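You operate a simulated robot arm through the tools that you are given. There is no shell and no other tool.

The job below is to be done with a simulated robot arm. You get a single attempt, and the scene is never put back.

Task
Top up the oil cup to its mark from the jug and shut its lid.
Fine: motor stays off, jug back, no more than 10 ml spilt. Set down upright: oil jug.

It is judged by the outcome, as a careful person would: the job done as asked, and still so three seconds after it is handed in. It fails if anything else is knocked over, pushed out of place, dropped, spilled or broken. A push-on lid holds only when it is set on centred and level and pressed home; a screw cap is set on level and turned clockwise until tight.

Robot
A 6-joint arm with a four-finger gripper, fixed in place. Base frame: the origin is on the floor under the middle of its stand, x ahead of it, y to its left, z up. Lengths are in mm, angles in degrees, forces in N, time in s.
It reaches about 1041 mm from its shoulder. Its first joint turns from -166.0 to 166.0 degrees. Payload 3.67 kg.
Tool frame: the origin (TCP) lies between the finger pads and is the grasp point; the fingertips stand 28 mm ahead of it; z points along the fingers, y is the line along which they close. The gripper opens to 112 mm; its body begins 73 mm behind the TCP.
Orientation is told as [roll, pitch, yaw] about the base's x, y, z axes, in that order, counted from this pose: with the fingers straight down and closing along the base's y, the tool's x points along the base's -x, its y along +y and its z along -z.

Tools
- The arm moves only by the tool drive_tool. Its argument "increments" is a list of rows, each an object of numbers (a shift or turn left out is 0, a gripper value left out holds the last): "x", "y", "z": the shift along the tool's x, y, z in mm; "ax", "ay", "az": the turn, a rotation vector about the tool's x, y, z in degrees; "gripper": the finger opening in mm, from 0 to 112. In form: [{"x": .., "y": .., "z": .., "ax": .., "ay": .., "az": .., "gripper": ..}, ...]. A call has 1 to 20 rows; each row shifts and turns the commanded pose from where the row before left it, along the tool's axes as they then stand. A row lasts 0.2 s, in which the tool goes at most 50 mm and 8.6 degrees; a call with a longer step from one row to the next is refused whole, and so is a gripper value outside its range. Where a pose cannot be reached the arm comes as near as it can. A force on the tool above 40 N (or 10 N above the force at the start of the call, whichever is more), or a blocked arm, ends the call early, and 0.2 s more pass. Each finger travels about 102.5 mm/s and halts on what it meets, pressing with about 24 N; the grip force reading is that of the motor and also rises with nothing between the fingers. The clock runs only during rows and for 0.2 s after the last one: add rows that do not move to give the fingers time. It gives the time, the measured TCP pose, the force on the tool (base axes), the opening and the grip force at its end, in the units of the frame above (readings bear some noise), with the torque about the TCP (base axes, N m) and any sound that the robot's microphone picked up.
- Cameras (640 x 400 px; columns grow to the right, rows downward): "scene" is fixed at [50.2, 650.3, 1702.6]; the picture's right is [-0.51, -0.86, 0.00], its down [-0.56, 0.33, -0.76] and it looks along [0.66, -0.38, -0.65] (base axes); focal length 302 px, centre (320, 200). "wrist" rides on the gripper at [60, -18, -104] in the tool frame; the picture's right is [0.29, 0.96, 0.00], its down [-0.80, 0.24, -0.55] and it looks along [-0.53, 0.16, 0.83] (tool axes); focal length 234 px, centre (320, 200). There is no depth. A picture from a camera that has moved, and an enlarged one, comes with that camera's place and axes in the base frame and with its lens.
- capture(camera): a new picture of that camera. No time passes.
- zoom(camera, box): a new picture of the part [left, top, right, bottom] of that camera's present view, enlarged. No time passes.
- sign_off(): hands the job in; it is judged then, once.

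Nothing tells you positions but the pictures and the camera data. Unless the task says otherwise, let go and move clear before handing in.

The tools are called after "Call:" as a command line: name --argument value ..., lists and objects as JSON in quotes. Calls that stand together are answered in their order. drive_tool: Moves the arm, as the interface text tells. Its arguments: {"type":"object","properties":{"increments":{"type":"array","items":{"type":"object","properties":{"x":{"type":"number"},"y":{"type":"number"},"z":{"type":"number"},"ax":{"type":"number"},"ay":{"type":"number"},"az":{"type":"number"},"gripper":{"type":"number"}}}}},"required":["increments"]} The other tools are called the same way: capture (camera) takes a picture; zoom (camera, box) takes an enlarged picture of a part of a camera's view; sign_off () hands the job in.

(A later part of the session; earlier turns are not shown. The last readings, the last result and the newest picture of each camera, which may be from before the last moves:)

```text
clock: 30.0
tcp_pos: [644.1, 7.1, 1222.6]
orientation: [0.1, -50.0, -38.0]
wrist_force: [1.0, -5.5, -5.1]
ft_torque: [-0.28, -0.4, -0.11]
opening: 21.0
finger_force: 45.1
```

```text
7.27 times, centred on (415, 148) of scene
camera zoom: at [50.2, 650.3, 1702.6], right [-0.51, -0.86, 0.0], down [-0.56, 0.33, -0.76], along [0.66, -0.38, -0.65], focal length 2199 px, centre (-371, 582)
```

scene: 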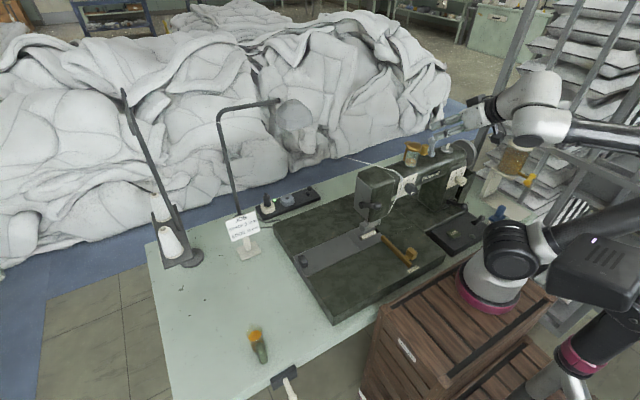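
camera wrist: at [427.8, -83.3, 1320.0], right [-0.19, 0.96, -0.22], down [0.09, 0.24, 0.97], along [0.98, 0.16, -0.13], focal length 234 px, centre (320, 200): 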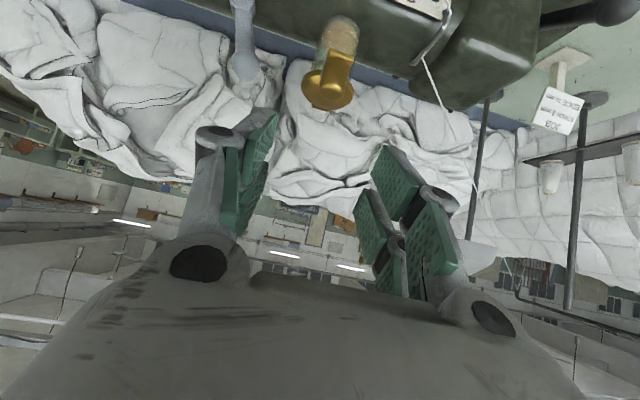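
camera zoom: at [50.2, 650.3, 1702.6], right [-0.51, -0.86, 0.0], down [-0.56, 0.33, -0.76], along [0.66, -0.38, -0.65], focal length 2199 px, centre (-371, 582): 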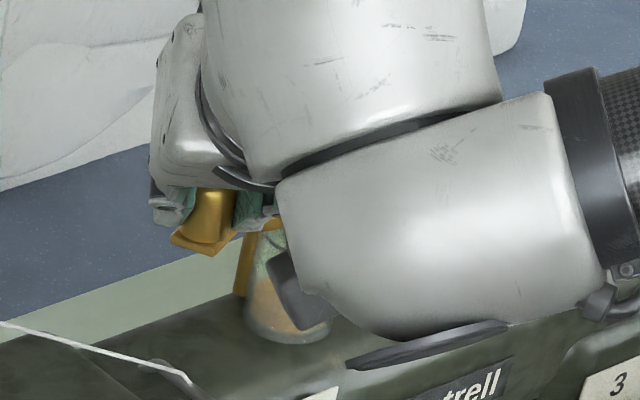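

Call:
drive_tool --increments '[{"x": -2.95, "y": 8.16, "z": 3.52, "ax": 3.06, "az": 2.57}, {"x": -3.21, "y": 7.92, "z": 3.83, "ax": 3.06, "az": 2.57}, {"x": -3.46, "y": 7.64, "z": 4.13, "ax": 3.06, "az": 2.57}, {"x": -3.7, "y": 7.36, "z": 4.41, "ax": 3.06, "az": 2.57}, {"x": -3.93, "y": 7.05, "z": 4.69, "ax": 3.06, "az": 2.57}, {}]'

Call:
capture --camera "wrist"

Call:
capture --camera "scene"

```text
clock: 31.1
tcp_pos: [677.3, 13.8, 1224.1]
orientation: [-0.2, -49.9, -54.0]
wrist_force: [-30.1, 7.9, 11.5]
ft_torque: [0.02, 0.86, -0.26]
opening: 21.1
finger_force: 44.8
stopped in row 5: the force on the tool passed its limit at 49 N (the readings are from after the stop); the commanded pose is now the measured one
```

```text
taken
camera wrist: at [593.2, 99.2, 1244.2], right [0.67, 0.71, -0.22], down [0.25, 0.07, 0.97], along [0.7, -0.7, -0.13], focal length 234 px, centre (320, 200)
```

wrist: 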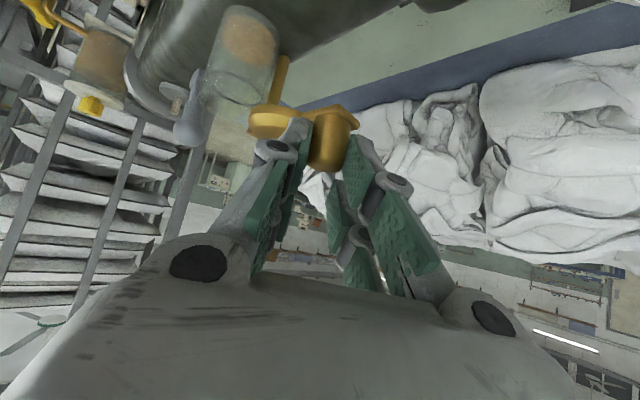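

```text
taken
```

scene: 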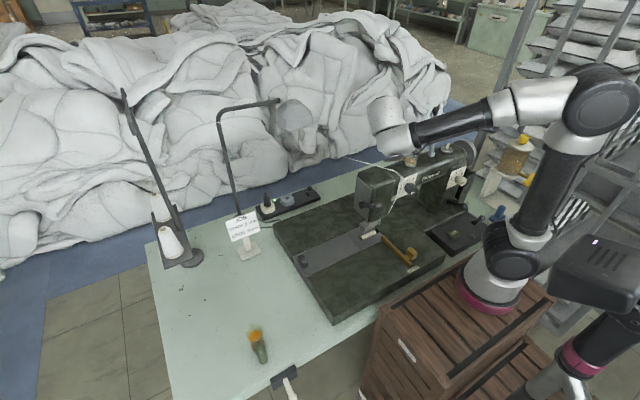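

The lid has hit its swing stop at roughly 90°, and the cup mouth is open. I'll ease off the load, release the knob and check that the lid stays.

Call:
zoom --camera "wrist" --box '[180, 0, 380, 180]'

Call:
drive_tool --increments '[{"x": 0.9, "y": -1.4, "z": -1.0}, {}]'

```text
2.22 times, centred on (280, 90) of wrist
camera zoom: at [593.2, 99.2, 1244.2], right [0.67, 0.71, -0.22], down [0.25, 0.07, 0.97], along [0.7, -0.7, -0.13], focal length 520 px, centre (409, 444)
```

zoom: 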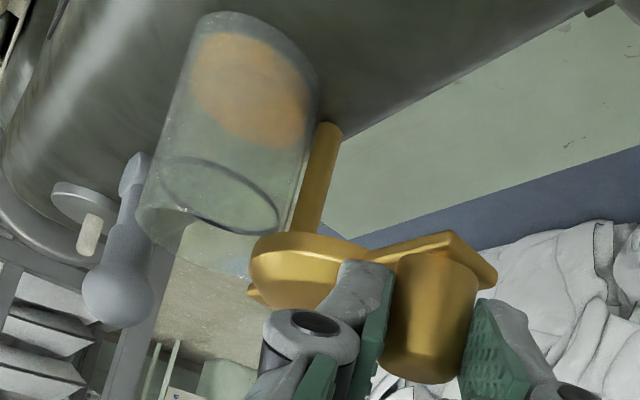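

```text
clock: 31.6
tcp_pos: [676.5, 13.4, 1223.7]
orientation: [-0.1, -49.9, -54.0]
wrist_force: [-18.7, 5.0, 13.4]
ft_torque: [0.2, 0.66, -0.05]
opening: 21.4
finger_force: 45.5
```

Call:
drive_tool --increments '[{"x": 0.5, "y": -0.9, "z": -0.7}, {}, {"gripper": 26}, {"gripper": 36}, {"gripper": 50}, {}]'

Call:
zoom --camera "wrist" --box '[180, 0, 420, 200]'

```text
clock: 33.0
tcp_pos: [676.5, 14.2, 1222.2]
orientation: [-0.2, -49.9, -53.9]
wrist_force: [-0.4, -0.2, -0.2]
ft_torque: [0.0, -0.01, 0.03]
opening: 50.1
finger_force: 0.0
```

```text
2.00 times, centred on (300, 100) of wrist
camera zoom: at [592.4, 98.9, 1243.2], right [0.67, 0.71, -0.22], down [0.25, 0.07, 0.97], along [0.7, -0.7, -0.13], focal length 468 px, centre (360, 400)
```

zoom: 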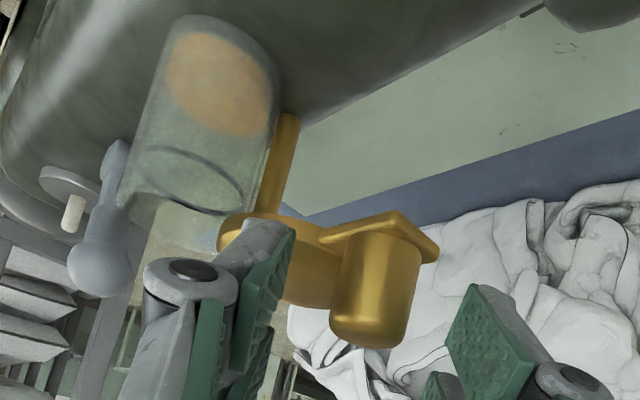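

The lid stays open on its own. I'll back straight out along the fingers, go up, and look at the cup mouth from above.

Call:
drive_tool --increments '[{"z": -15}, {"z": -25}, {"z": -30}, {"z": -30}, {}]'

Call:
capture --camera "wrist"

Call:
capture --camera "scene"

```text
clock: 34.2
tcp_pos: [631.1, 74.8, 1287.9]
orientation: [-0.2, -49.8, -53.9]
wrist_force: [0.2, 0.6, -0.5]
ft_torque: [0.0, -0.01, 0.0]
opening: 50.1
finger_force: 0.1
```

```text
taken
camera wrist: at [548.4, 160.7, 1309.0], right [0.67, 0.71, -0.22], down [0.25, 0.07, 0.97], along [0.7, -0.7, -0.13], focal length 234 px, centre (320, 200)
```

wrist: 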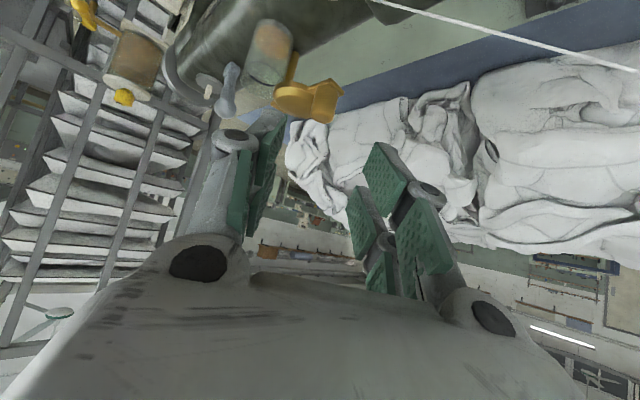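

```text
taken
```

scene: 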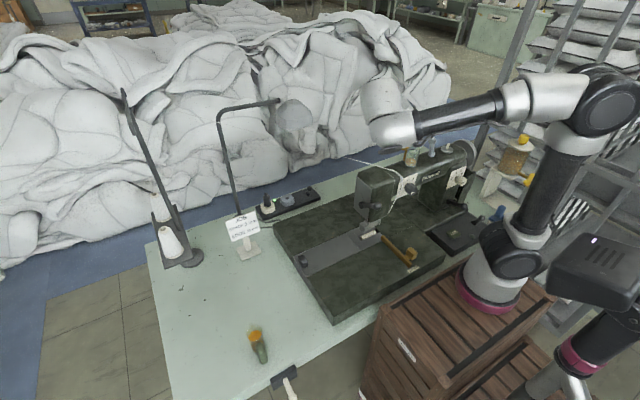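

Call:
drive_tool --increments '[{"x": -25.5, "z": -21.4}, {"x": -25.5, "z": -21.4}, {"x": -25.5, "z": -21.4}, {"ay": 8.3}, {"ay": 8.3}, {"ay": 8.3}, {"ay": 8.3}, {"ay": 8.3}, {"ay": 8.4}, {"az": -7.7}, {"az": -7.7}, {"az": -7.7}, {"az": -7.7}, {"az": -7.7}, {"az": -7.7}, {"az": -7.7}, {}]'

Call:
capture --camera "wrist"

Call:
zoom --camera "scene" --box '[380, 130, 440, 178]'

```text
clock: 37.9
tcp_pos: [632.2, 74.4, 1385.9]
orientation: [0.1, 0.1, 0.0]
wrist_force: [0.5, -0.2, -0.2]
ft_torque: [0.01, -0.01, 0.0]
opening: 50.1
finger_force: 0.1
```

```text
taken
camera wrist: at [572.9, 57.7, 1490.2], right [-0.29, 0.96, 0.0], down [0.8, 0.24, 0.55], along [0.53, 0.16, -0.83], focal length 234 px, centre (320, 200)
```

wrist: 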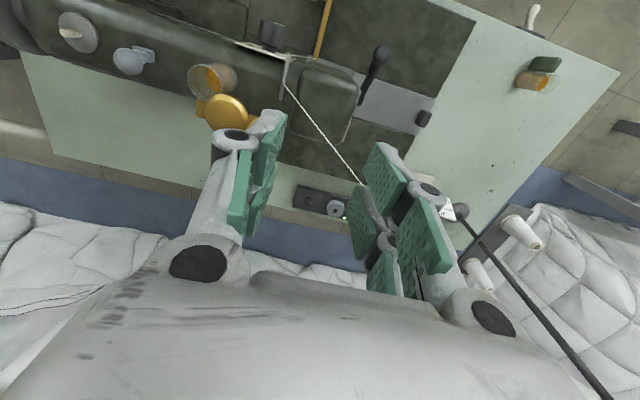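

```text
8.33 times, centred on (410, 154) of scene
camera zoom: at [50.2, 650.3, 1702.6], right [-0.51, -0.86, 0.0], down [-0.56, 0.33, -0.76], along [0.66, -0.38, -0.65], focal length 2520 px, centre (-430, 583)
```

zoom: 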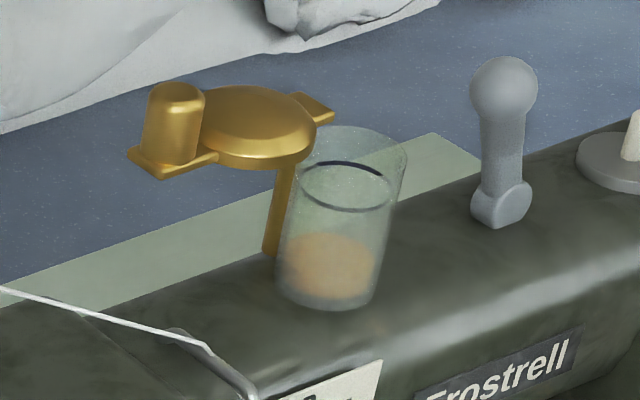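

The lid now hangs open to the +y side and the cup mouth is clear, with the mark ring about three quarters of the way up. I'll measure the cup mouth from above.

Call:
zoom --camera "wrist" --box '[175, 40, 275, 140]'

Call:
zoom --camera "wrist" --box '[500, 40, 580, 110]'

Call:
zoom --camera "scene" --box '[404, 140, 424, 162]'

```text
4.00 times, centred on (225, 90) of wrist
camera zoom: at [572.9, 57.7, 1490.2], right [-0.29, 0.96, 0.0], down [0.8, 0.24, 0.55], along [0.53, 0.16, -0.83], focal length 937 px, centre (700, 640)
```

zoom: 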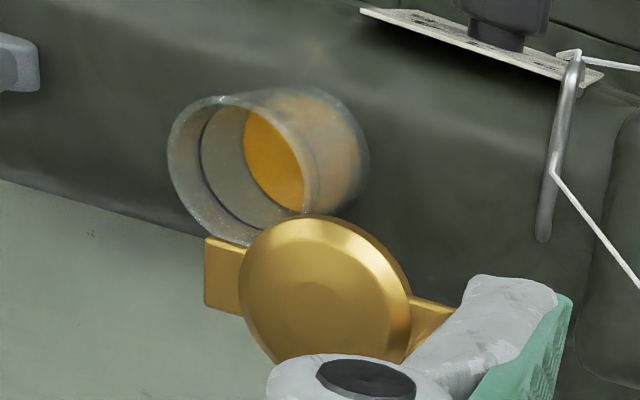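

```text
5.71 times, centred on (540, 75) of wrist
camera zoom: at [572.9, 57.7, 1490.2], right [-0.29, 0.96, 0.0], down [0.8, 0.24, 0.55], along [0.53, 0.16, -0.83], focal length 1338 px, centre (-937, 914)
```

zoom: 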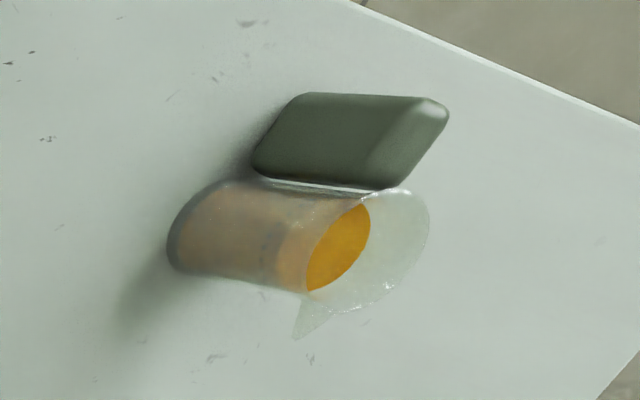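

```text
16.00 times, centred on (414, 151) of scene
camera zoom: at [50.2, 650.3, 1702.6], right [-0.51, -0.86, 0.0], down [-0.56, 0.33, -0.76], along [0.66, -0.38, -0.65], focal length 4839 px, centre (-1184, 984)
```

zoom: 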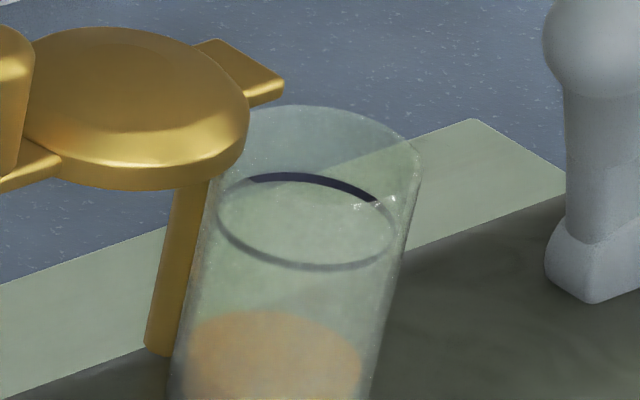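

The cup mouth is centred near (648, -61, 1181), the mark is about 18 mm below the rim, and it needs roughly 40 ml. Before the jug, I want to check the lever on the table edge nearby, since it could be a motor control.

Call:
zoom --camera "scene" --box '[225, 315, 325, 400]'

Call:
zoom --camera "wrist" --box '[490, 0, 590, 100]'

Call:
zoom --camera "scene" --box '[265, 360, 305, 400]'

```text
4.71 times, centred on (275, 358) of scene
camera zoom: at [50.2, 650.3, 1702.6], right [-0.51, -0.86, 0.0], down [-0.56, 0.33, -0.76], along [0.66, -0.38, -0.65], focal length 1423 px, centre (532, -541)
```

zoom: 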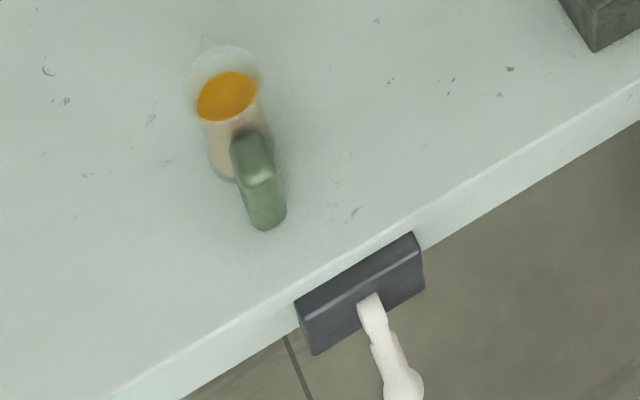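

```text
4.00 times, centred on (540, 50) of wrist
camera zoom: at [572.9, 57.7, 1490.2], right [-0.29, 0.96, 0.0], down [0.8, 0.24, 0.55], along [0.53, 0.16, -0.83], focal length 937 px, centre (-560, 800)
```

zoom: 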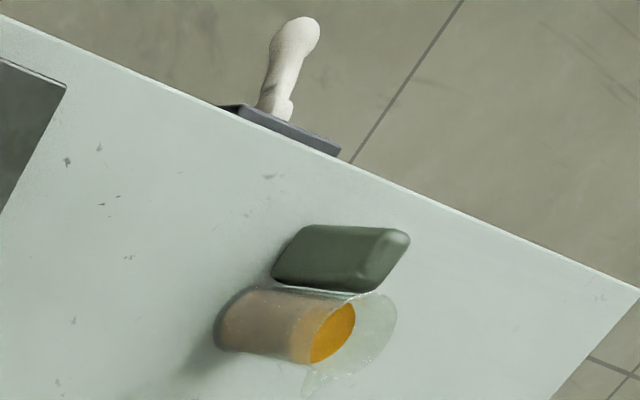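

```text
10.00 times, centred on (285, 380) of scene
camera zoom: at [50.2, 650.3, 1702.6], right [-0.51, -0.86, 0.0], down [-0.56, 0.33, -0.76], along [0.66, -0.38, -0.65], focal length 3024 px, centre (670, -1600)
```

zoom: 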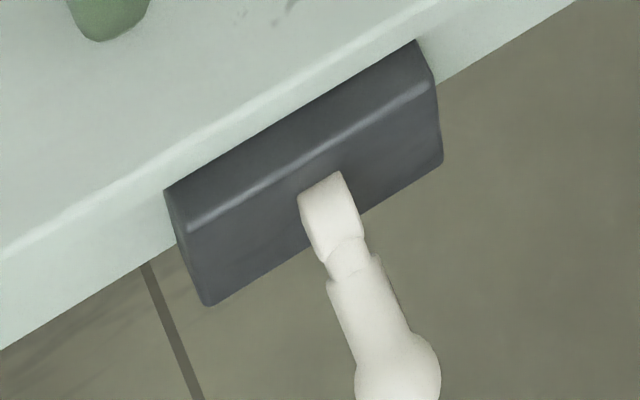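

There is a switch box with a white lever on the table's front edge near (392, 574), sticking out toward -x below table height, and I must keep well clear of it. I'll now carry the hand over near the jug at a safe height and tilt to 60° for the handle grasp.

Call:
drive_tool --increments '[{"x": 21.1, "y": 39.1}, {"x": 21.1, "y": 39.1}, {"x": 21.1, "y": 39.1}, {"x": 21.1, "y": 39.1}, {"x": 21.1, "y": 39.1}, {"x": 21.1, "y": 39.1}, {"x": 21.1, "y": 39.1}, {"x": 21.1, "y": 39.1}, {"x": 21.1, "y": 39.1}, {"x": 21.1, "y": 39.1}, {"x": 21.1, "y": 39.1}, {"ay": -8.5}, {"ay": -8.5}, {"ay": -8.5}, {"ay": -8.5}, {"ay": -8.5}, {"ay": -8.5}, {"ay": -8.5}, {}]'

Call:
capture --camera "scene"

```text
clock: 41.9
tcp_pos: [394.8, 483.4, 1353.3]
orientation: [0.0, -59.3, -0.1]
wrist_force: [-0.1, 0.9, 0.2]
ft_torque: [0.02, 0.01, 0.0]
opening: 50.0
finger_force: 0.1
out of reach, approached as far as the arm can: row 9, 10, 11
```

```text
taken
```

scene: 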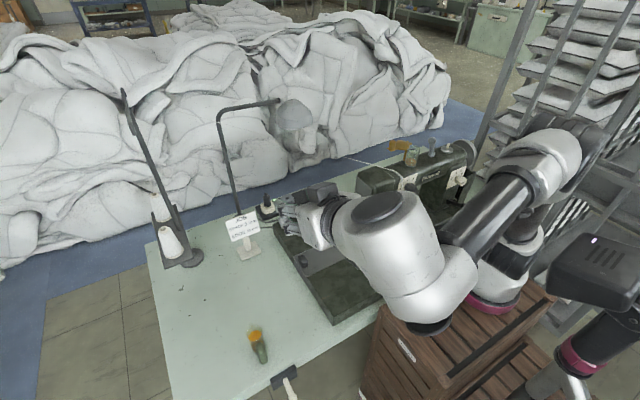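

Call:
drive_tool --increments '[{"x": 35.9, "y": 13.6, "z": 16.3, "gripper": 45}, {"x": 35.9, "y": 13.6, "z": 16.3}, {"x": 35.9, "y": 13.6, "z": 16.3}, {"x": 35.9, "y": 13.6, "z": 16.3}, {"x": 35.9, "y": 13.6, "z": 16.3}, {"x": 35.9, "y": 13.6, "z": 16.3}, {"x": 35.9, "y": 13.6, "z": 16.3}, {"x": 35.9, "y": 13.6, "z": 16.3}, {"x": 35.9, "y": 13.6, "z": 16.3, "ay": -0.7}, {}]'

Call:
capture --camera "scene"

Call:
capture --camera "wrist"

```text
clock: 44.0
tcp_pos: [354.9, 605.6, 1000.9]
orientation: [-0.1, -60.0, -0.1]
wrist_force: [0.0, -0.2, 0.0]
ft_torque: [0.03, 0.01, -0.04]
opening: 44.7
finger_force: 0.1
```

```text
taken
```

scene: 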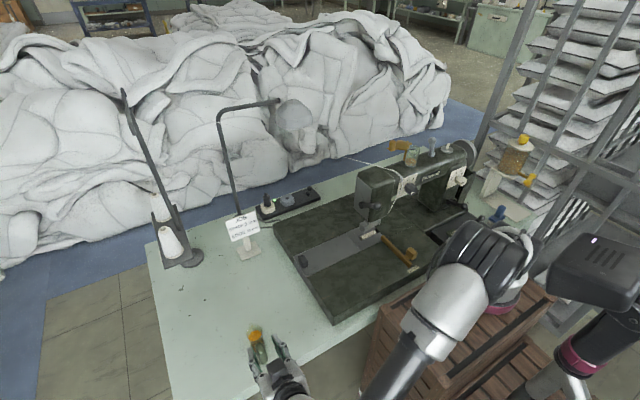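

```text
taken
camera wrist: at [235.8, 587.7, 1000.5], right [-0.14, 0.96, -0.25], down [-0.08, 0.24, 0.97], along [0.99, 0.16, 0.04], focal length 234 px, centre (320, 200)
```

wrist: 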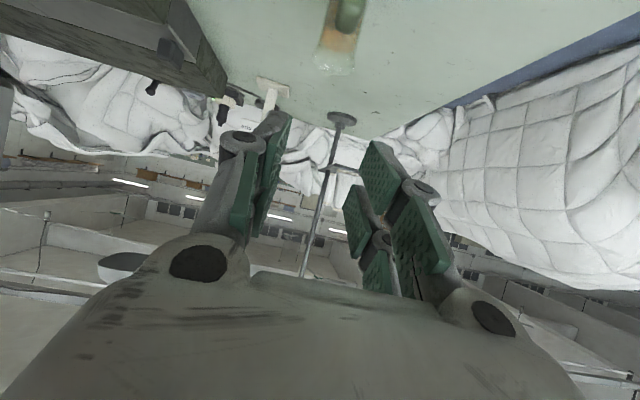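

Call:
zoom --camera "wrist" --box '[290, 0, 400, 80]'

Call:
zoom --camera "scene" --box '[215, 310, 345, 400]'

```text
5.00 times, centred on (345, 40) of wrist
camera zoom: at [235.8, 587.7, 1000.5], right [-0.14, 0.96, -0.25], down [-0.08, 0.24, 0.97], along [0.99, 0.16, 0.04], focal length 1171 px, centre (195, 1000)
```

zoom: 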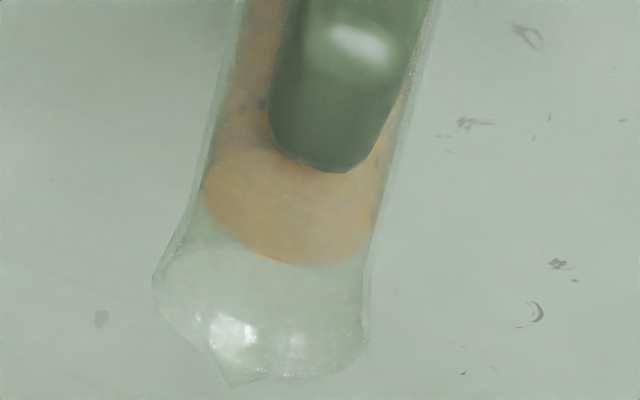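

```text
4.44 times, centred on (280, 355) of scene
camera zoom: at [50.2, 650.3, 1702.6], right [-0.51, -0.86, 0.0], down [-0.56, 0.33, -0.76], along [0.66, -0.38, -0.65], focal length 1344 px, centre (498, -489)
```

zoom: 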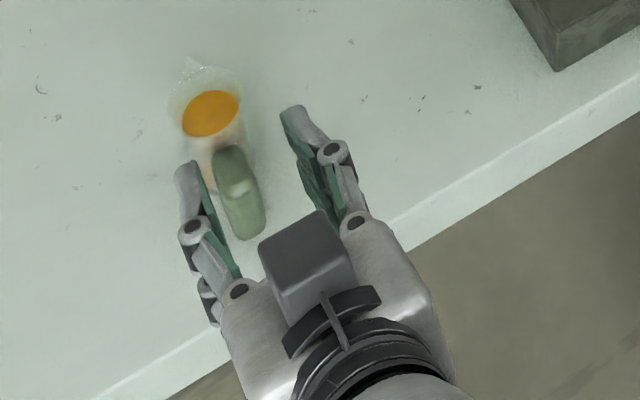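

The hand is behind the jug with its fingers straddling the handle line, and everything is clear of the lever. I'll lower to the pre-grasp height and re-check alignment.

Call:
drive_tool --increments '[{"x": 28.8, "z": 16.6}, {"x": 28.8, "z": 16.6}, {"x": 28.8, "z": 16.6}, {"x": 28.8, "z": 16.7}, {}]'

Call:
capture --camera "wrist"

Call:
zoom --camera "scene" --box '[215, 310, 345, 400]'

```text
clock: 45.2
tcp_pos: [355.2, 605.4, 867.5]
orientation: [0.0, -60.1, -0.1]
wrist_force: [-0.9, -0.6, 0.8]
ft_torque: [0.0, 0.01, 0.02]
opening: 45.1
finger_force: 0.1
```

```text
taken
camera wrist: at [236.0, 588.8, 866.7], right [-0.14, 0.96, -0.25], down [-0.08, 0.24, 0.97], along [0.99, 0.16, 0.04], focal length 234 px, centre (320, 200)
```

wrist: 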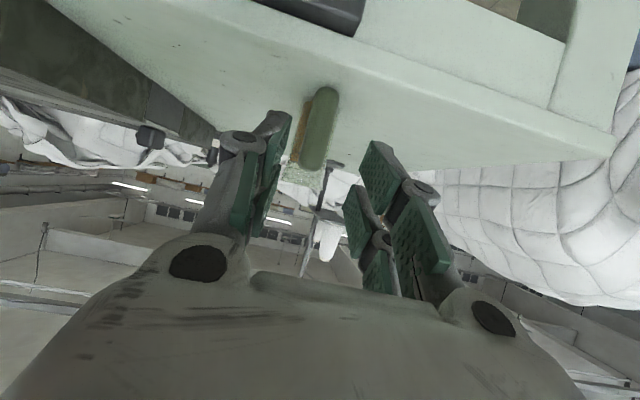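

```text
4.44 times, centred on (280, 355) of scene
camera zoom: at [50.2, 650.3, 1702.6], right [-0.51, -0.86, 0.0], down [-0.56, 0.33, -0.76], along [0.66, -0.38, -0.65], focal length 1344 px, centre (498, -489)
```

zoom: 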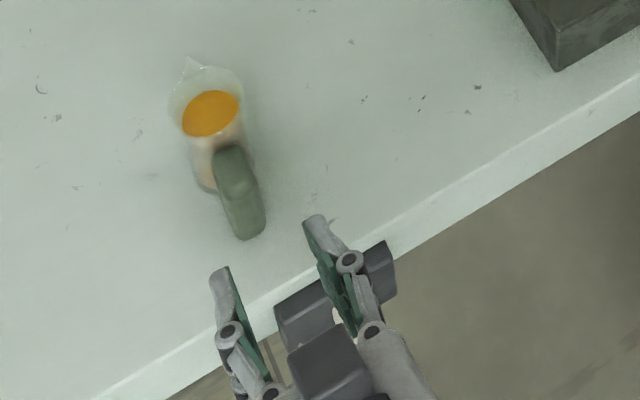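

Call:
zoom --camera "wrist" --box '[240, 70, 420, 210]'

```text
2.86 times, centred on (330, 140) of wrist
camera zoom: at [236.0, 588.8, 866.7], right [-0.14, 0.96, -0.25], down [-0.08, 0.24, 0.97], along [0.99, 0.16, 0.04], focal length 669 px, centre (291, 371)
```

zoom: 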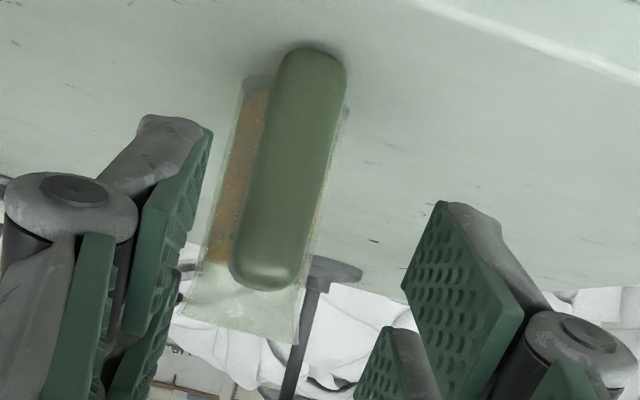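

The handle is vertical at y ≈ 606.3, spanning z 778–850. I'll advance most of the way along the finger direction and check clearance.

Call:
drive_tool --increments '[{"y": 0.6, "z": 20}, {"z": 20}, {"z": 20}, {}]'

Call:
zoom --camera "wrist" --box '[220, 70, 440, 230]'

Call:
zoom --camera "scene" --box '[225, 310, 325, 385]'

```text
clock: 46.2
tcp_pos: [409.0, 606.3, 836.4]
orientation: [-0.1, -60.1, 0.0]
wrist_force: [-0.2, -0.1, 0.4]
ft_torque: [0.02, -0.03, -0.03]
opening: 45.2
finger_force: 0.1
```

```text
2.50 times, centred on (330, 150) of wrist
camera zoom: at [288.6, 589.0, 835.8], right [-0.14, 0.96, -0.25], down [-0.08, 0.24, 0.97], along [0.99, 0.16, 0.04], focal length 585 px, centre (295, 325)
```

zoom: 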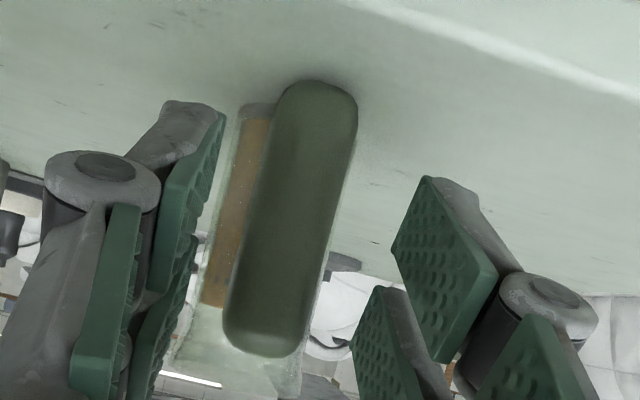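

```text
5.33 times, centred on (275, 348) of scene
camera zoom: at [50.2, 650.3, 1702.6], right [-0.51, -0.86, 0.0], down [-0.56, 0.33, -0.76], along [0.66, -0.38, -0.65], focal length 1613 px, centre (560, -587)
```

zoom: 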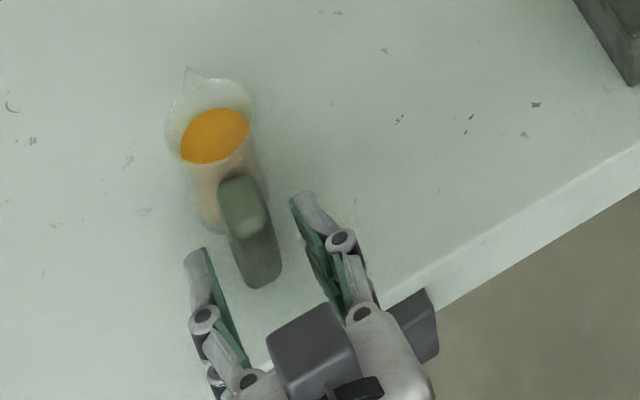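

Call:
drive_tool --increments '[{"z": 14}, {"z": 13}, {}]'

Call:
drive_tool --increments '[{"gripper": 32}, {"gripper": 28}, {}]'

Call:
zoom --camera "wrist" --box '[220, 70, 440, 230]'

Call:
zoom --camera "scene" --box '[235, 315, 305, 375]'

```text
clock: 47.0
tcp_pos: [433.4, 604.7, 823.9]
orientation: [-0.1, -60.2, 0.0]
wrist_force: [0.6, 0.6, -0.1]
ft_torque: [-0.02, 0.01, 0.01]
opening: 45.0
finger_force: 0.1
```

```text
clock: 47.9
tcp_pos: [432.5, 604.9, 823.0]
orientation: [-0.1, -60.1, -0.1]
wrist_force: [0.0, 0.4, -0.5]
ft_torque: [0.02, -0.01, -0.02]
opening: 28.4
finger_force: 0.0
```

```text
2.50 times, centred on (330, 150) of wrist
camera zoom: at [312.8, 588.0, 822.2], right [-0.14, 0.96, -0.25], down [-0.08, 0.24, 0.97], along [0.99, 0.16, 0.04], focal length 585 px, centre (295, 325)
```

zoom: 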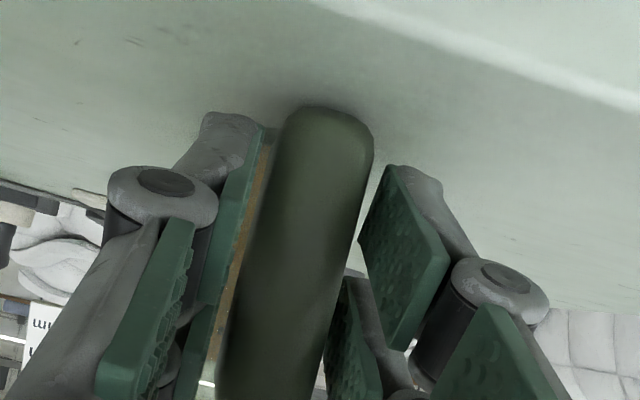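

```text
6.67 times, centred on (270, 345) of scene
camera zoom: at [50.2, 650.3, 1702.6], right [-0.51, -0.86, 0.0], down [-0.56, 0.33, -0.76], along [0.66, -0.38, -0.65], focal length 2016 px, centre (653, -767)
```

zoom: 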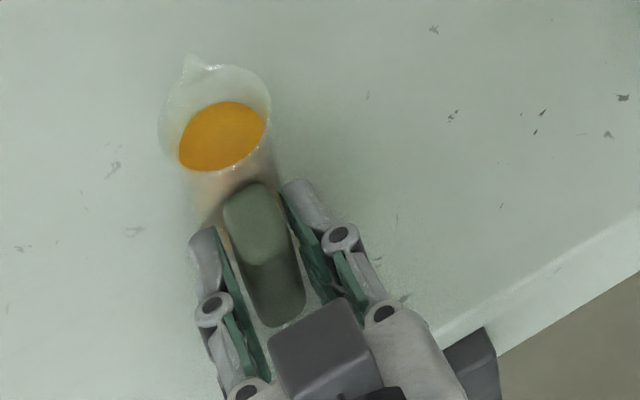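

The handle is centred between the pads. I'll close the grip on it.

Call:
drive_tool --increments '[{"gripper": 22}, {"gripper": 14}, {"gripper": 12}, {}]'

Call:
zoom --camera "scene" --box '[235, 315, 305, 375]'

```text
clock: 48.9
tcp_pos: [432.1, 605.1, 822.6]
orientation: [-0.2, -60.1, -0.1]
wrist_force: [0.2, -0.7, 0.2]
ft_torque: [0.03, 0.0, -0.01]
opening: 21.8
finger_force: 24.4
```

```text
6.67 times, centred on (270, 345) of scene
camera zoom: at [50.2, 650.3, 1702.6], right [-0.51, -0.86, 0.0], down [-0.56, 0.33, -0.76], along [0.66, -0.38, -0.65], focal length 2016 px, centre (653, -767)
```

zoom: 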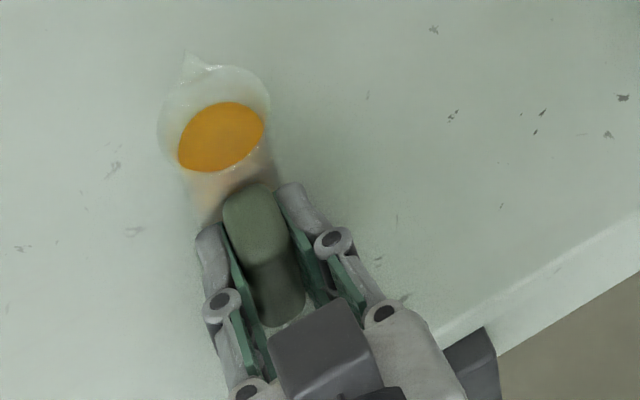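

Grip is firm at 21.8 mm. I'll lift a few millimetres slowly and check the jug hangs steady.

Call:
drive_tool --increments '[{"x": -1.73, "z": -1}, {"x": -2.6, "z": -1.5}, {"x": -4.33, "z": -2.5}, {"x": -4.33, "z": -2.5}, {}]'

Call:
zoom --camera "scene" --box '[235, 315, 305, 375]'

Call:
zoom --camera "wrist" --box '[220, 70, 440, 230]'

```text
clock: 50.0
tcp_pos: [432.3, 606.1, 839.5]
orientation: [-0.1, -60.2, -0.1]
wrist_force: [0.3, -0.3, 2.3]
ft_torque: [-0.01, 0.02, 0.01]
opening: 21.9
finger_force: 23.9
```

```text
6.67 times, centred on (270, 345) of scene
camera zoom: at [50.2, 650.3, 1702.6], right [-0.51, -0.86, 0.0], down [-0.56, 0.33, -0.76], along [0.66, -0.38, -0.65], focal length 2016 px, centre (653, -767)
```

zoom: 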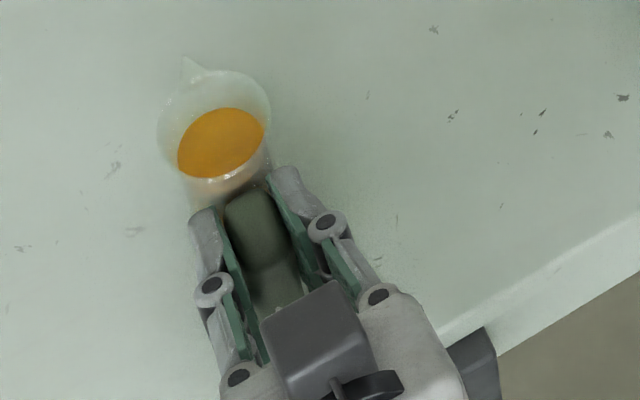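

```text
2.50 times, centred on (330, 150) of wrist
camera zoom: at [312.7, 588.8, 838.6], right [-0.14, 0.96, -0.25], down [-0.08, 0.24, 0.97], along [0.99, 0.16, 0.04], focal length 585 px, centre (295, 325)
```

zoom: 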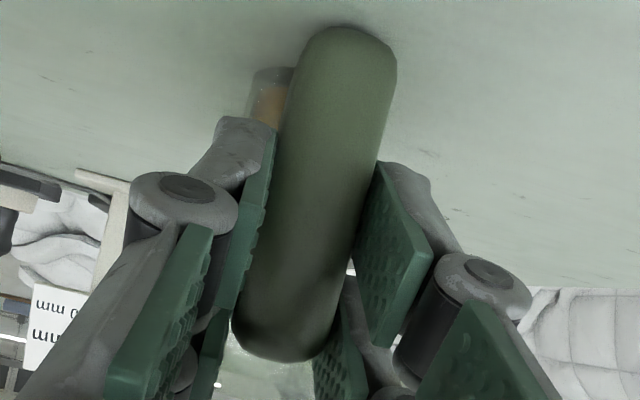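

The picture suggests the handle slid down through the pads rather than lifting. I'll look closer before doing anything else.

Call:
capture --camera "wrist"

Call:
zoom --camera "scene" --box '[245, 320, 285, 360]'

Call:
zoom --camera "wrist" --box '[250, 60, 400, 230]'

```text
taken
camera wrist: at [312.7, 588.8, 838.6], right [-0.14, 0.96, -0.25], down [-0.08, 0.24, 0.97], along [0.99, 0.16, 0.04], focal length 234 px, centre (320, 200)
```

wrist: 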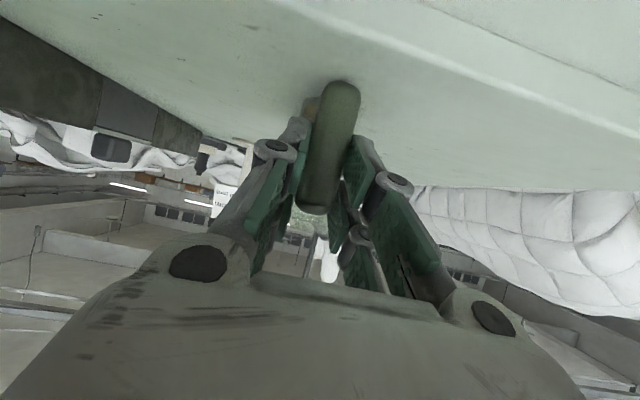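

```text
10.00 times, centred on (265, 340) of scene
camera zoom: at [50.2, 650.3, 1702.6], right [-0.51, -0.86, 0.0], down [-0.56, 0.33, -0.76], along [0.66, -0.38, -0.65], focal length 3024 px, centre (870, -1200)
```

zoom: 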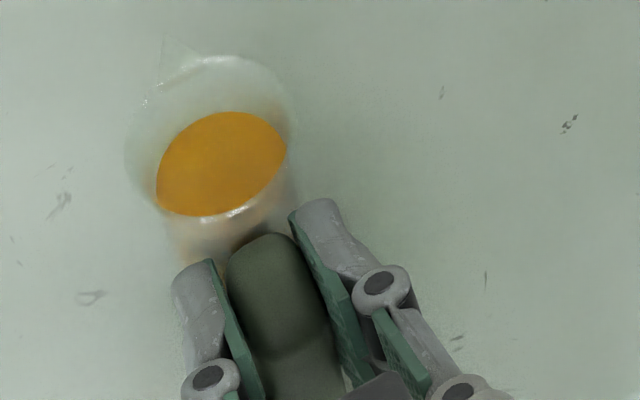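

```text
2.35 times, centred on (325, 145) of wrist
camera zoom: at [312.7, 588.8, 838.6], right [-0.14, 0.96, -0.25], down [-0.08, 0.24, 0.97], along [0.99, 0.16, 0.04], focal length 551 px, centre (308, 329)
```

zoom: 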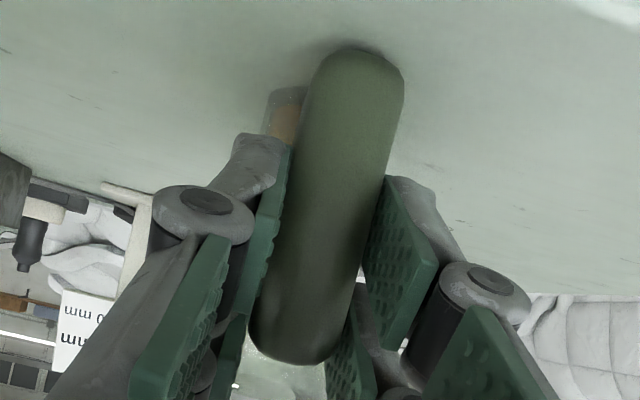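

The jug is still on the table: the pads slid about 17 mm up the handle, with only the upper finger pair really gripping. I'll go back down to the original height, release, and re-measure for a better grip.

Call:
drive_tool --increments '[{"x": 4.33, "z": 2.5}, {"x": 4.33, "z": 2.5}, {}]'

Call:
zoom --camera "scene" --box '[235, 315, 305, 375]'

Call:
zoom --camera "wrist" --box '[220, 70, 440, 230]'

```text
clock: 50.9
tcp_pos: [430.6, 606.7, 829.8]
orientation: [0.0, -60.1, -0.2]
wrist_force: [-1.1, 5.6, 21.0]
ft_torque: [0.2, -0.46, 0.11]
opening: 22.1
finger_force: 23.5
```

```text
6.67 times, centred on (270, 345) of scene
camera zoom: at [50.2, 650.3, 1702.6], right [-0.51, -0.86, 0.0], down [-0.56, 0.33, -0.76], along [0.66, -0.38, -0.65], focal length 2016 px, centre (653, -767)
```

zoom: 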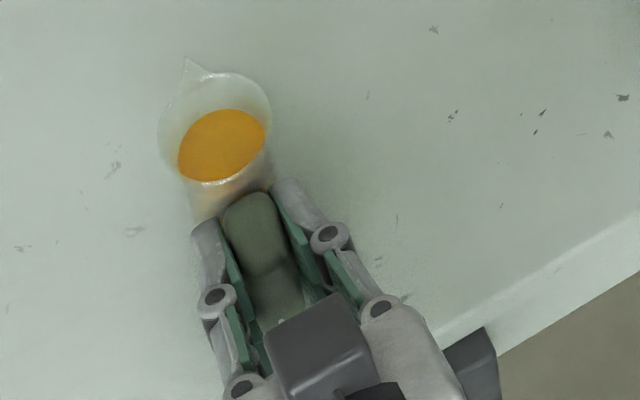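

```text
2.50 times, centred on (330, 150) of wrist
camera zoom: at [312.3, 589.1, 829.0], right [-0.14, 0.96, -0.25], down [-0.08, 0.24, 0.97], along [0.99, 0.16, 0.05], focal length 585 px, centre (295, 325)
```

zoom: 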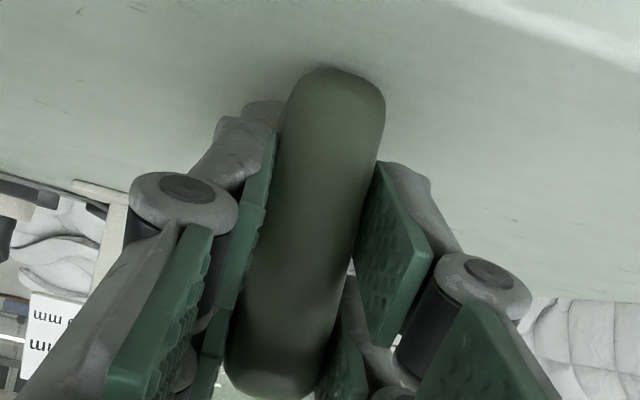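

Call:
drive_tool --increments '[{"x": -1.73, "z": -1}, {}]'

Call:
drive_tool --increments '[{"x": -1.73, "z": -1}, {}]'

```text
clock: 51.5
tcp_pos: [432.6, 604.9, 829.6]
orientation: [-0.1, -60.0, 0.0]
wrist_force: [-2.3, 2.1, 4.9]
ft_torque: [0.08, -0.06, 0.06]
opening: 22.0
finger_force: 23.7
```

```text
clock: 52.0
tcp_pos: [431.6, 604.9, 833.3]
orientation: [-0.2, -60.0, 0.1]
wrist_force: [-1.0, 0.0, -0.8]
ft_torque: [-0.03, 0.07, -0.03]
opening: 21.8
finger_force: 24.1
```

Call:
drive_tool --increments '[{"x": -1.73, "z": -1}, {}]'

Call:
drive_tool --increments '[{"x": -1.73, "z": -1}, {}]'

Call:
zoom --camera "wrist" --box '[220, 70, 440, 230]'

Call:
zoom --camera "scene" --box '[235, 315, 305, 375]'

```text
clock: 52.6
tcp_pos: [432.2, 606.5, 834.3]
orientation: [-0.1, -60.0, -0.2]
wrist_force: [0.1, -0.3, -1.0]
ft_torque: [0.01, 0.07, 0.02]
opening: 22.0
finger_force: 23.5
```

```text
clock: 53.2
tcp_pos: [431.5, 605.8, 836.8]
orientation: [-0.2, -60.1, 0.0]
wrist_force: [0.1, 0.5, -1.0]
ft_torque: [0.02, 0.04, -0.03]
opening: 21.7
finger_force: 24.2
```

```text
2.50 times, centred on (330, 150) of wrist
camera zoom: at [312.6, 588.3, 836.4], right [-0.14, 0.96, -0.25], down [-0.08, 0.24, 0.97], along [0.99, 0.16, 0.04], focal length 585 px, centre (295, 325)
```

zoom: 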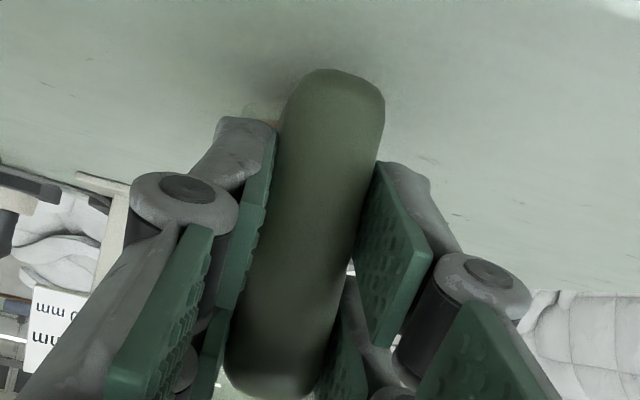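

```text
6.67 times, centred on (270, 345) of scene
camera zoom: at [50.2, 650.3, 1702.6], right [-0.51, -0.86, 0.0], down [-0.56, 0.33, -0.76], along [0.66, -0.38, -0.65], focal length 2016 px, centre (653, -767)
```

zoom: 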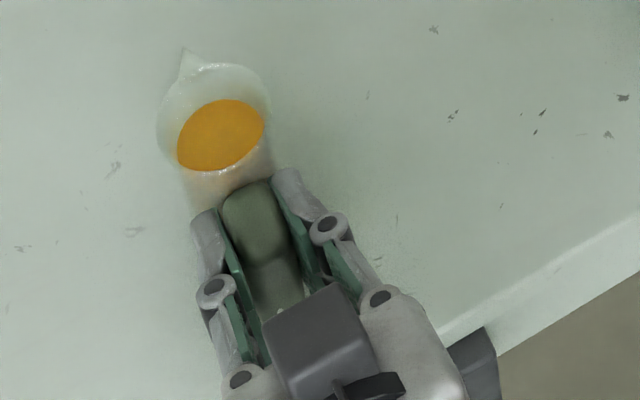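

This time the jug rose with the hand; it is light, about 1 N. I'll hold for two seconds to test for creep, then raise it a little more and re-check.

Call:
drive_tool --increments '[{"gripper": 8}, {}, {}, {}, {}, {}, {}, {}, {}, {}]'

Call:
zoom --camera "wrist" --box '[220, 70, 440, 230]'

Call:
zoom --camera "scene" --box '[235, 315, 305, 375]'

```text
clock: 55.5
tcp_pos: [432.7, 605.6, 836.1]
orientation: [-0.1, -60.1, -0.1]
wrist_force: [-0.4, 0.2, -1.0]
ft_torque: [-0.01, 0.07, 0.03]
opening: 22.0
finger_force: 23.9
```

```text
2.50 times, centred on (330, 150) of wrist
camera zoom: at [312.7, 588.3, 836.3], right [-0.14, 0.96, -0.25], down [-0.08, 0.24, 0.97], along [0.99, 0.16, 0.04], focal length 585 px, centre (295, 325)
```

zoom: 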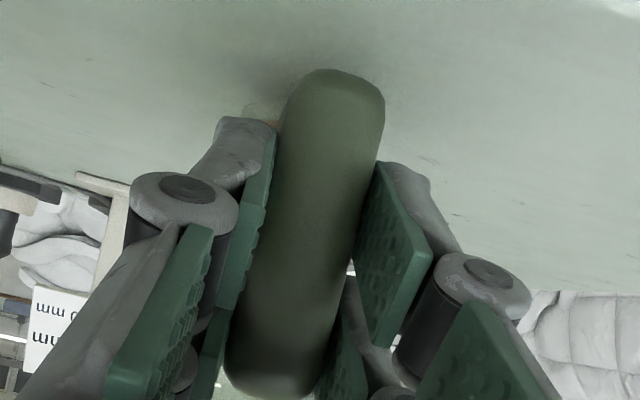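

```text
6.67 times, centred on (270, 345) of scene
camera zoom: at [50.2, 650.3, 1702.6], right [-0.51, -0.86, 0.0], down [-0.56, 0.33, -0.76], along [0.66, -0.38, -0.65], focal length 2016 px, centre (653, -767)
```

zoom: 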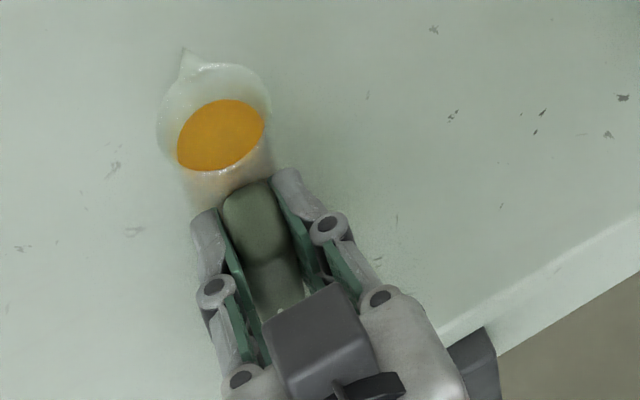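

No creep at all over two seconds. I'll continue lifting gently.

Call:
drive_tool --increments '[{"x": -1.3, "z": -0.75}, {"x": -1.73, "z": -1}, {"x": -1.73, "z": -1}, {"x": -2.17, "z": -1.25}, {"x": -2.6, "z": -1.5}, {"x": -2.6, "z": -1.5}, {"x": -2.6, "z": -1.5}, {"x": -2.6, "z": -1.5}, {"x": -2.17, "z": -1.25}, {"x": -1.73, "z": -1}, {"x": -0.87, "z": -0.5}, {}]'

Call:
zoom --camera "wrist" --box '[220, 70, 440, 230]'

Call:
zoom --camera "scene" --box '[225, 300, 315, 375]'

```text
clock: 58.0
tcp_pos: [431.8, 606.5, 862.1]
orientation: [0.0, -60.0, -0.1]
wrist_force: [0.0, 0.4, -0.8]
ft_torque: [0.0, 0.05, -0.02]
opening: 21.7
finger_force: 23.7
```

```text
2.50 times, centred on (330, 150) of wrist
camera zoom: at [312.0, 589.4, 861.0], right [-0.14, 0.96, -0.25], down [-0.08, 0.24, 0.97], along [0.99, 0.16, 0.04], focal length 585 px, centre (295, 325)
```

zoom: 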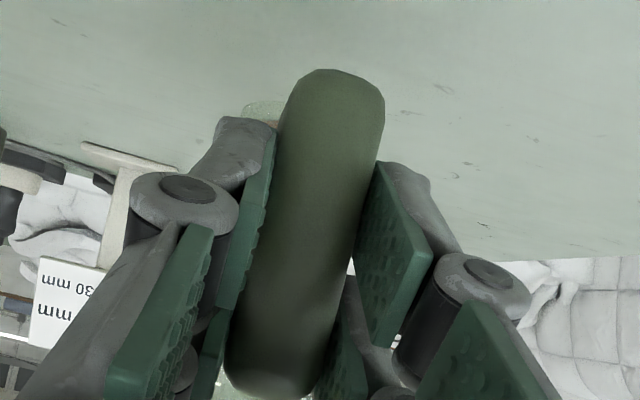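

```text
5.33 times, centred on (270, 338) of scene
camera zoom: at [50.2, 650.3, 1702.6], right [-0.51, -0.86, 0.0], down [-0.56, 0.33, -0.76], along [0.66, -0.38, -0.65], focal length 1613 px, centre (587, -533)
```

zoom: 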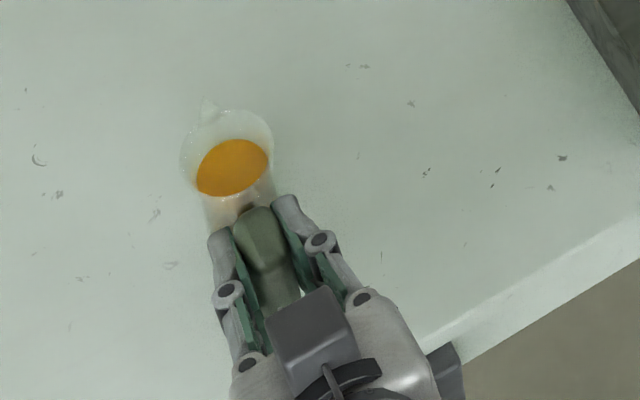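

The jug is rock-steady relative to the fingers. The spout tip is about (89, 0, +37) from the TCP. I'll raise it smoothly to z 1250 before crossing to the machine.

Call:
drive_tool --increments '[{"x": -3.46, "z": -2}, {"x": -6.93, "z": -4}, {"x": -10.39, "z": -6}, {"x": -13.86, "z": -8}, {"x": -17.32, "z": -10}, {"x": -20.78, "z": -12}, {"x": -20.78, "z": -12}, {"x": -20.78, "z": -12}, {"x": -20.78, "z": -12}, {"x": -20.78, "z": -12}, {"x": -20.78, "z": -12}, {"x": -20.78, "z": -12}, {"x": -20.78, "z": -12}, {"x": -20.78, "z": -12}, {"x": -20.78, "z": -12}, {"x": -20.78, "z": -12}, {"x": -20.78, "z": -12}, {"x": -17.32, "z": -10}, {"x": -10.39, "z": -6}, {"x": -6.93, "z": -4}]'

Call:
capture --camera "scene"

Call:
zoom --camera "wrist" --box '[220, 70, 440, 230]'

```text
clock: 62.2
tcp_pos: [431.0, 607.1, 1252.7]
orientation: [-0.1, -60.2, -0.1]
wrist_force: [0.1, 0.2, -1.7]
ft_torque: [0.0, 0.02, -0.02]
opening: 21.7
finger_force: 24.1
```

```text
taken
```

scene: 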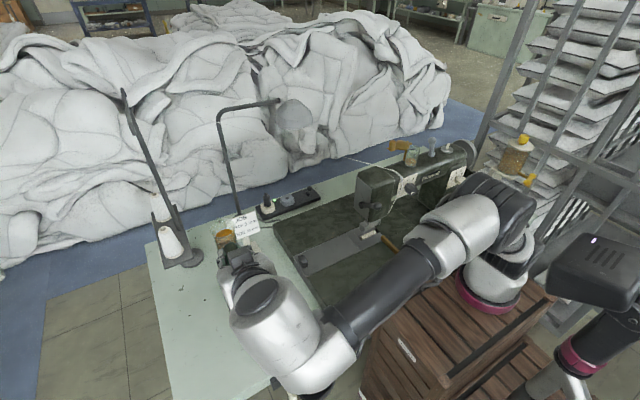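

```text
2.50 times, centred on (330, 150) of wrist
camera zoom: at [311.7, 589.3, 1251.2], right [-0.14, 0.96, -0.25], down [-0.08, 0.24, 0.97], along [0.99, 0.16, 0.04], focal length 585 px, centre (295, 325)
```

zoom: 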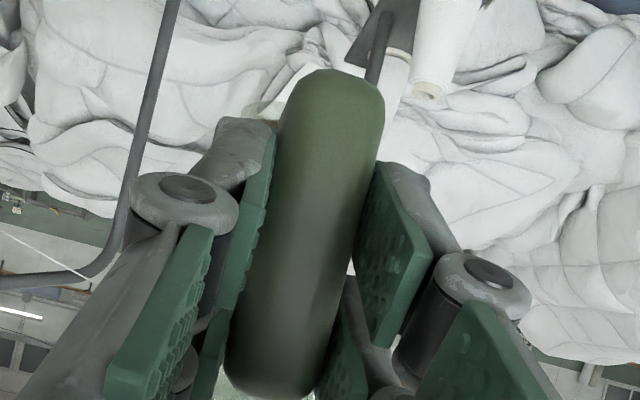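

Call:
zoom --camera "scene" --box '[205, 215, 265, 265]'

```text
8.00 times, centred on (235, 240) of scene
camera zoom: at [50.2, 650.3, 1702.6], right [-0.51, -0.86, 0.0], down [-0.56, 0.33, -0.76], along [0.66, -0.38, -0.65], focal length 2419 px, centre (1000, -120)
```

zoom: 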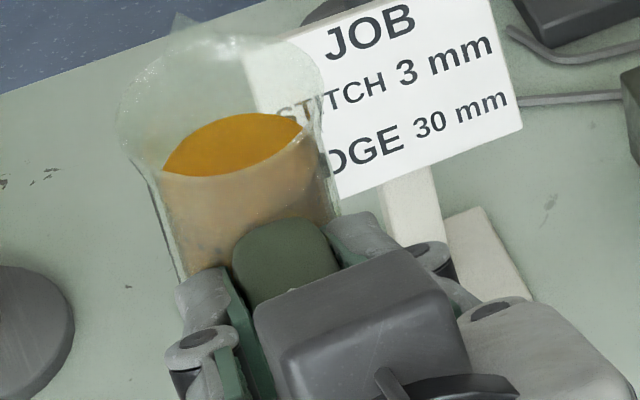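

The jug is upright and its oil sits well below the rim. I'll cross toward the machine in two smooth stages.

Call:
drive_tool --increments '[{"x": -0.44, "y": -6, "z": 0.77}, {"x": -0.89, "y": -12, "z": 1.54}, {"x": -1.33, "y": -18, "z": 2.31}, {"x": -1.78, "y": -24, "z": 3.08}, {"x": -2.22, "y": -30, "z": 3.85}, {"x": -2.22, "y": -30, "z": 3.85}, {"x": -2.22, "y": -30, "z": 3.85}, {"x": -2.22, "y": -30, "z": 3.85}, {"x": -2.22, "y": -30, "z": 3.85}, {"x": -2.22, "y": -30, "z": 3.85}, {"x": -2.22, "y": -30, "z": 3.85}, {"x": -1.78, "y": -24, "z": 3.08}, {"x": -1.33, "y": -18, "z": 2.31}, {"x": -0.89, "y": -12, "z": 1.54}, {"x": -0.44, "y": -6, "z": 0.77}, {}]'

Call:
capture --camera "scene"

```text
clock: 65.7
tcp_pos: [478.2, 275.1, 1250.0]
orientation: [-0.1, -60.0, -0.1]
wrist_force: [0.3, 0.4, -1.1]
ft_torque: [-0.04, 0.05, -0.03]
opening: 22.0
finger_force: 24.1
```

```text
taken
```

scene: 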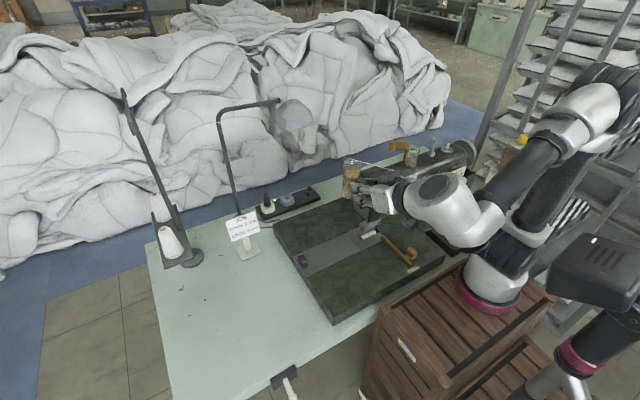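

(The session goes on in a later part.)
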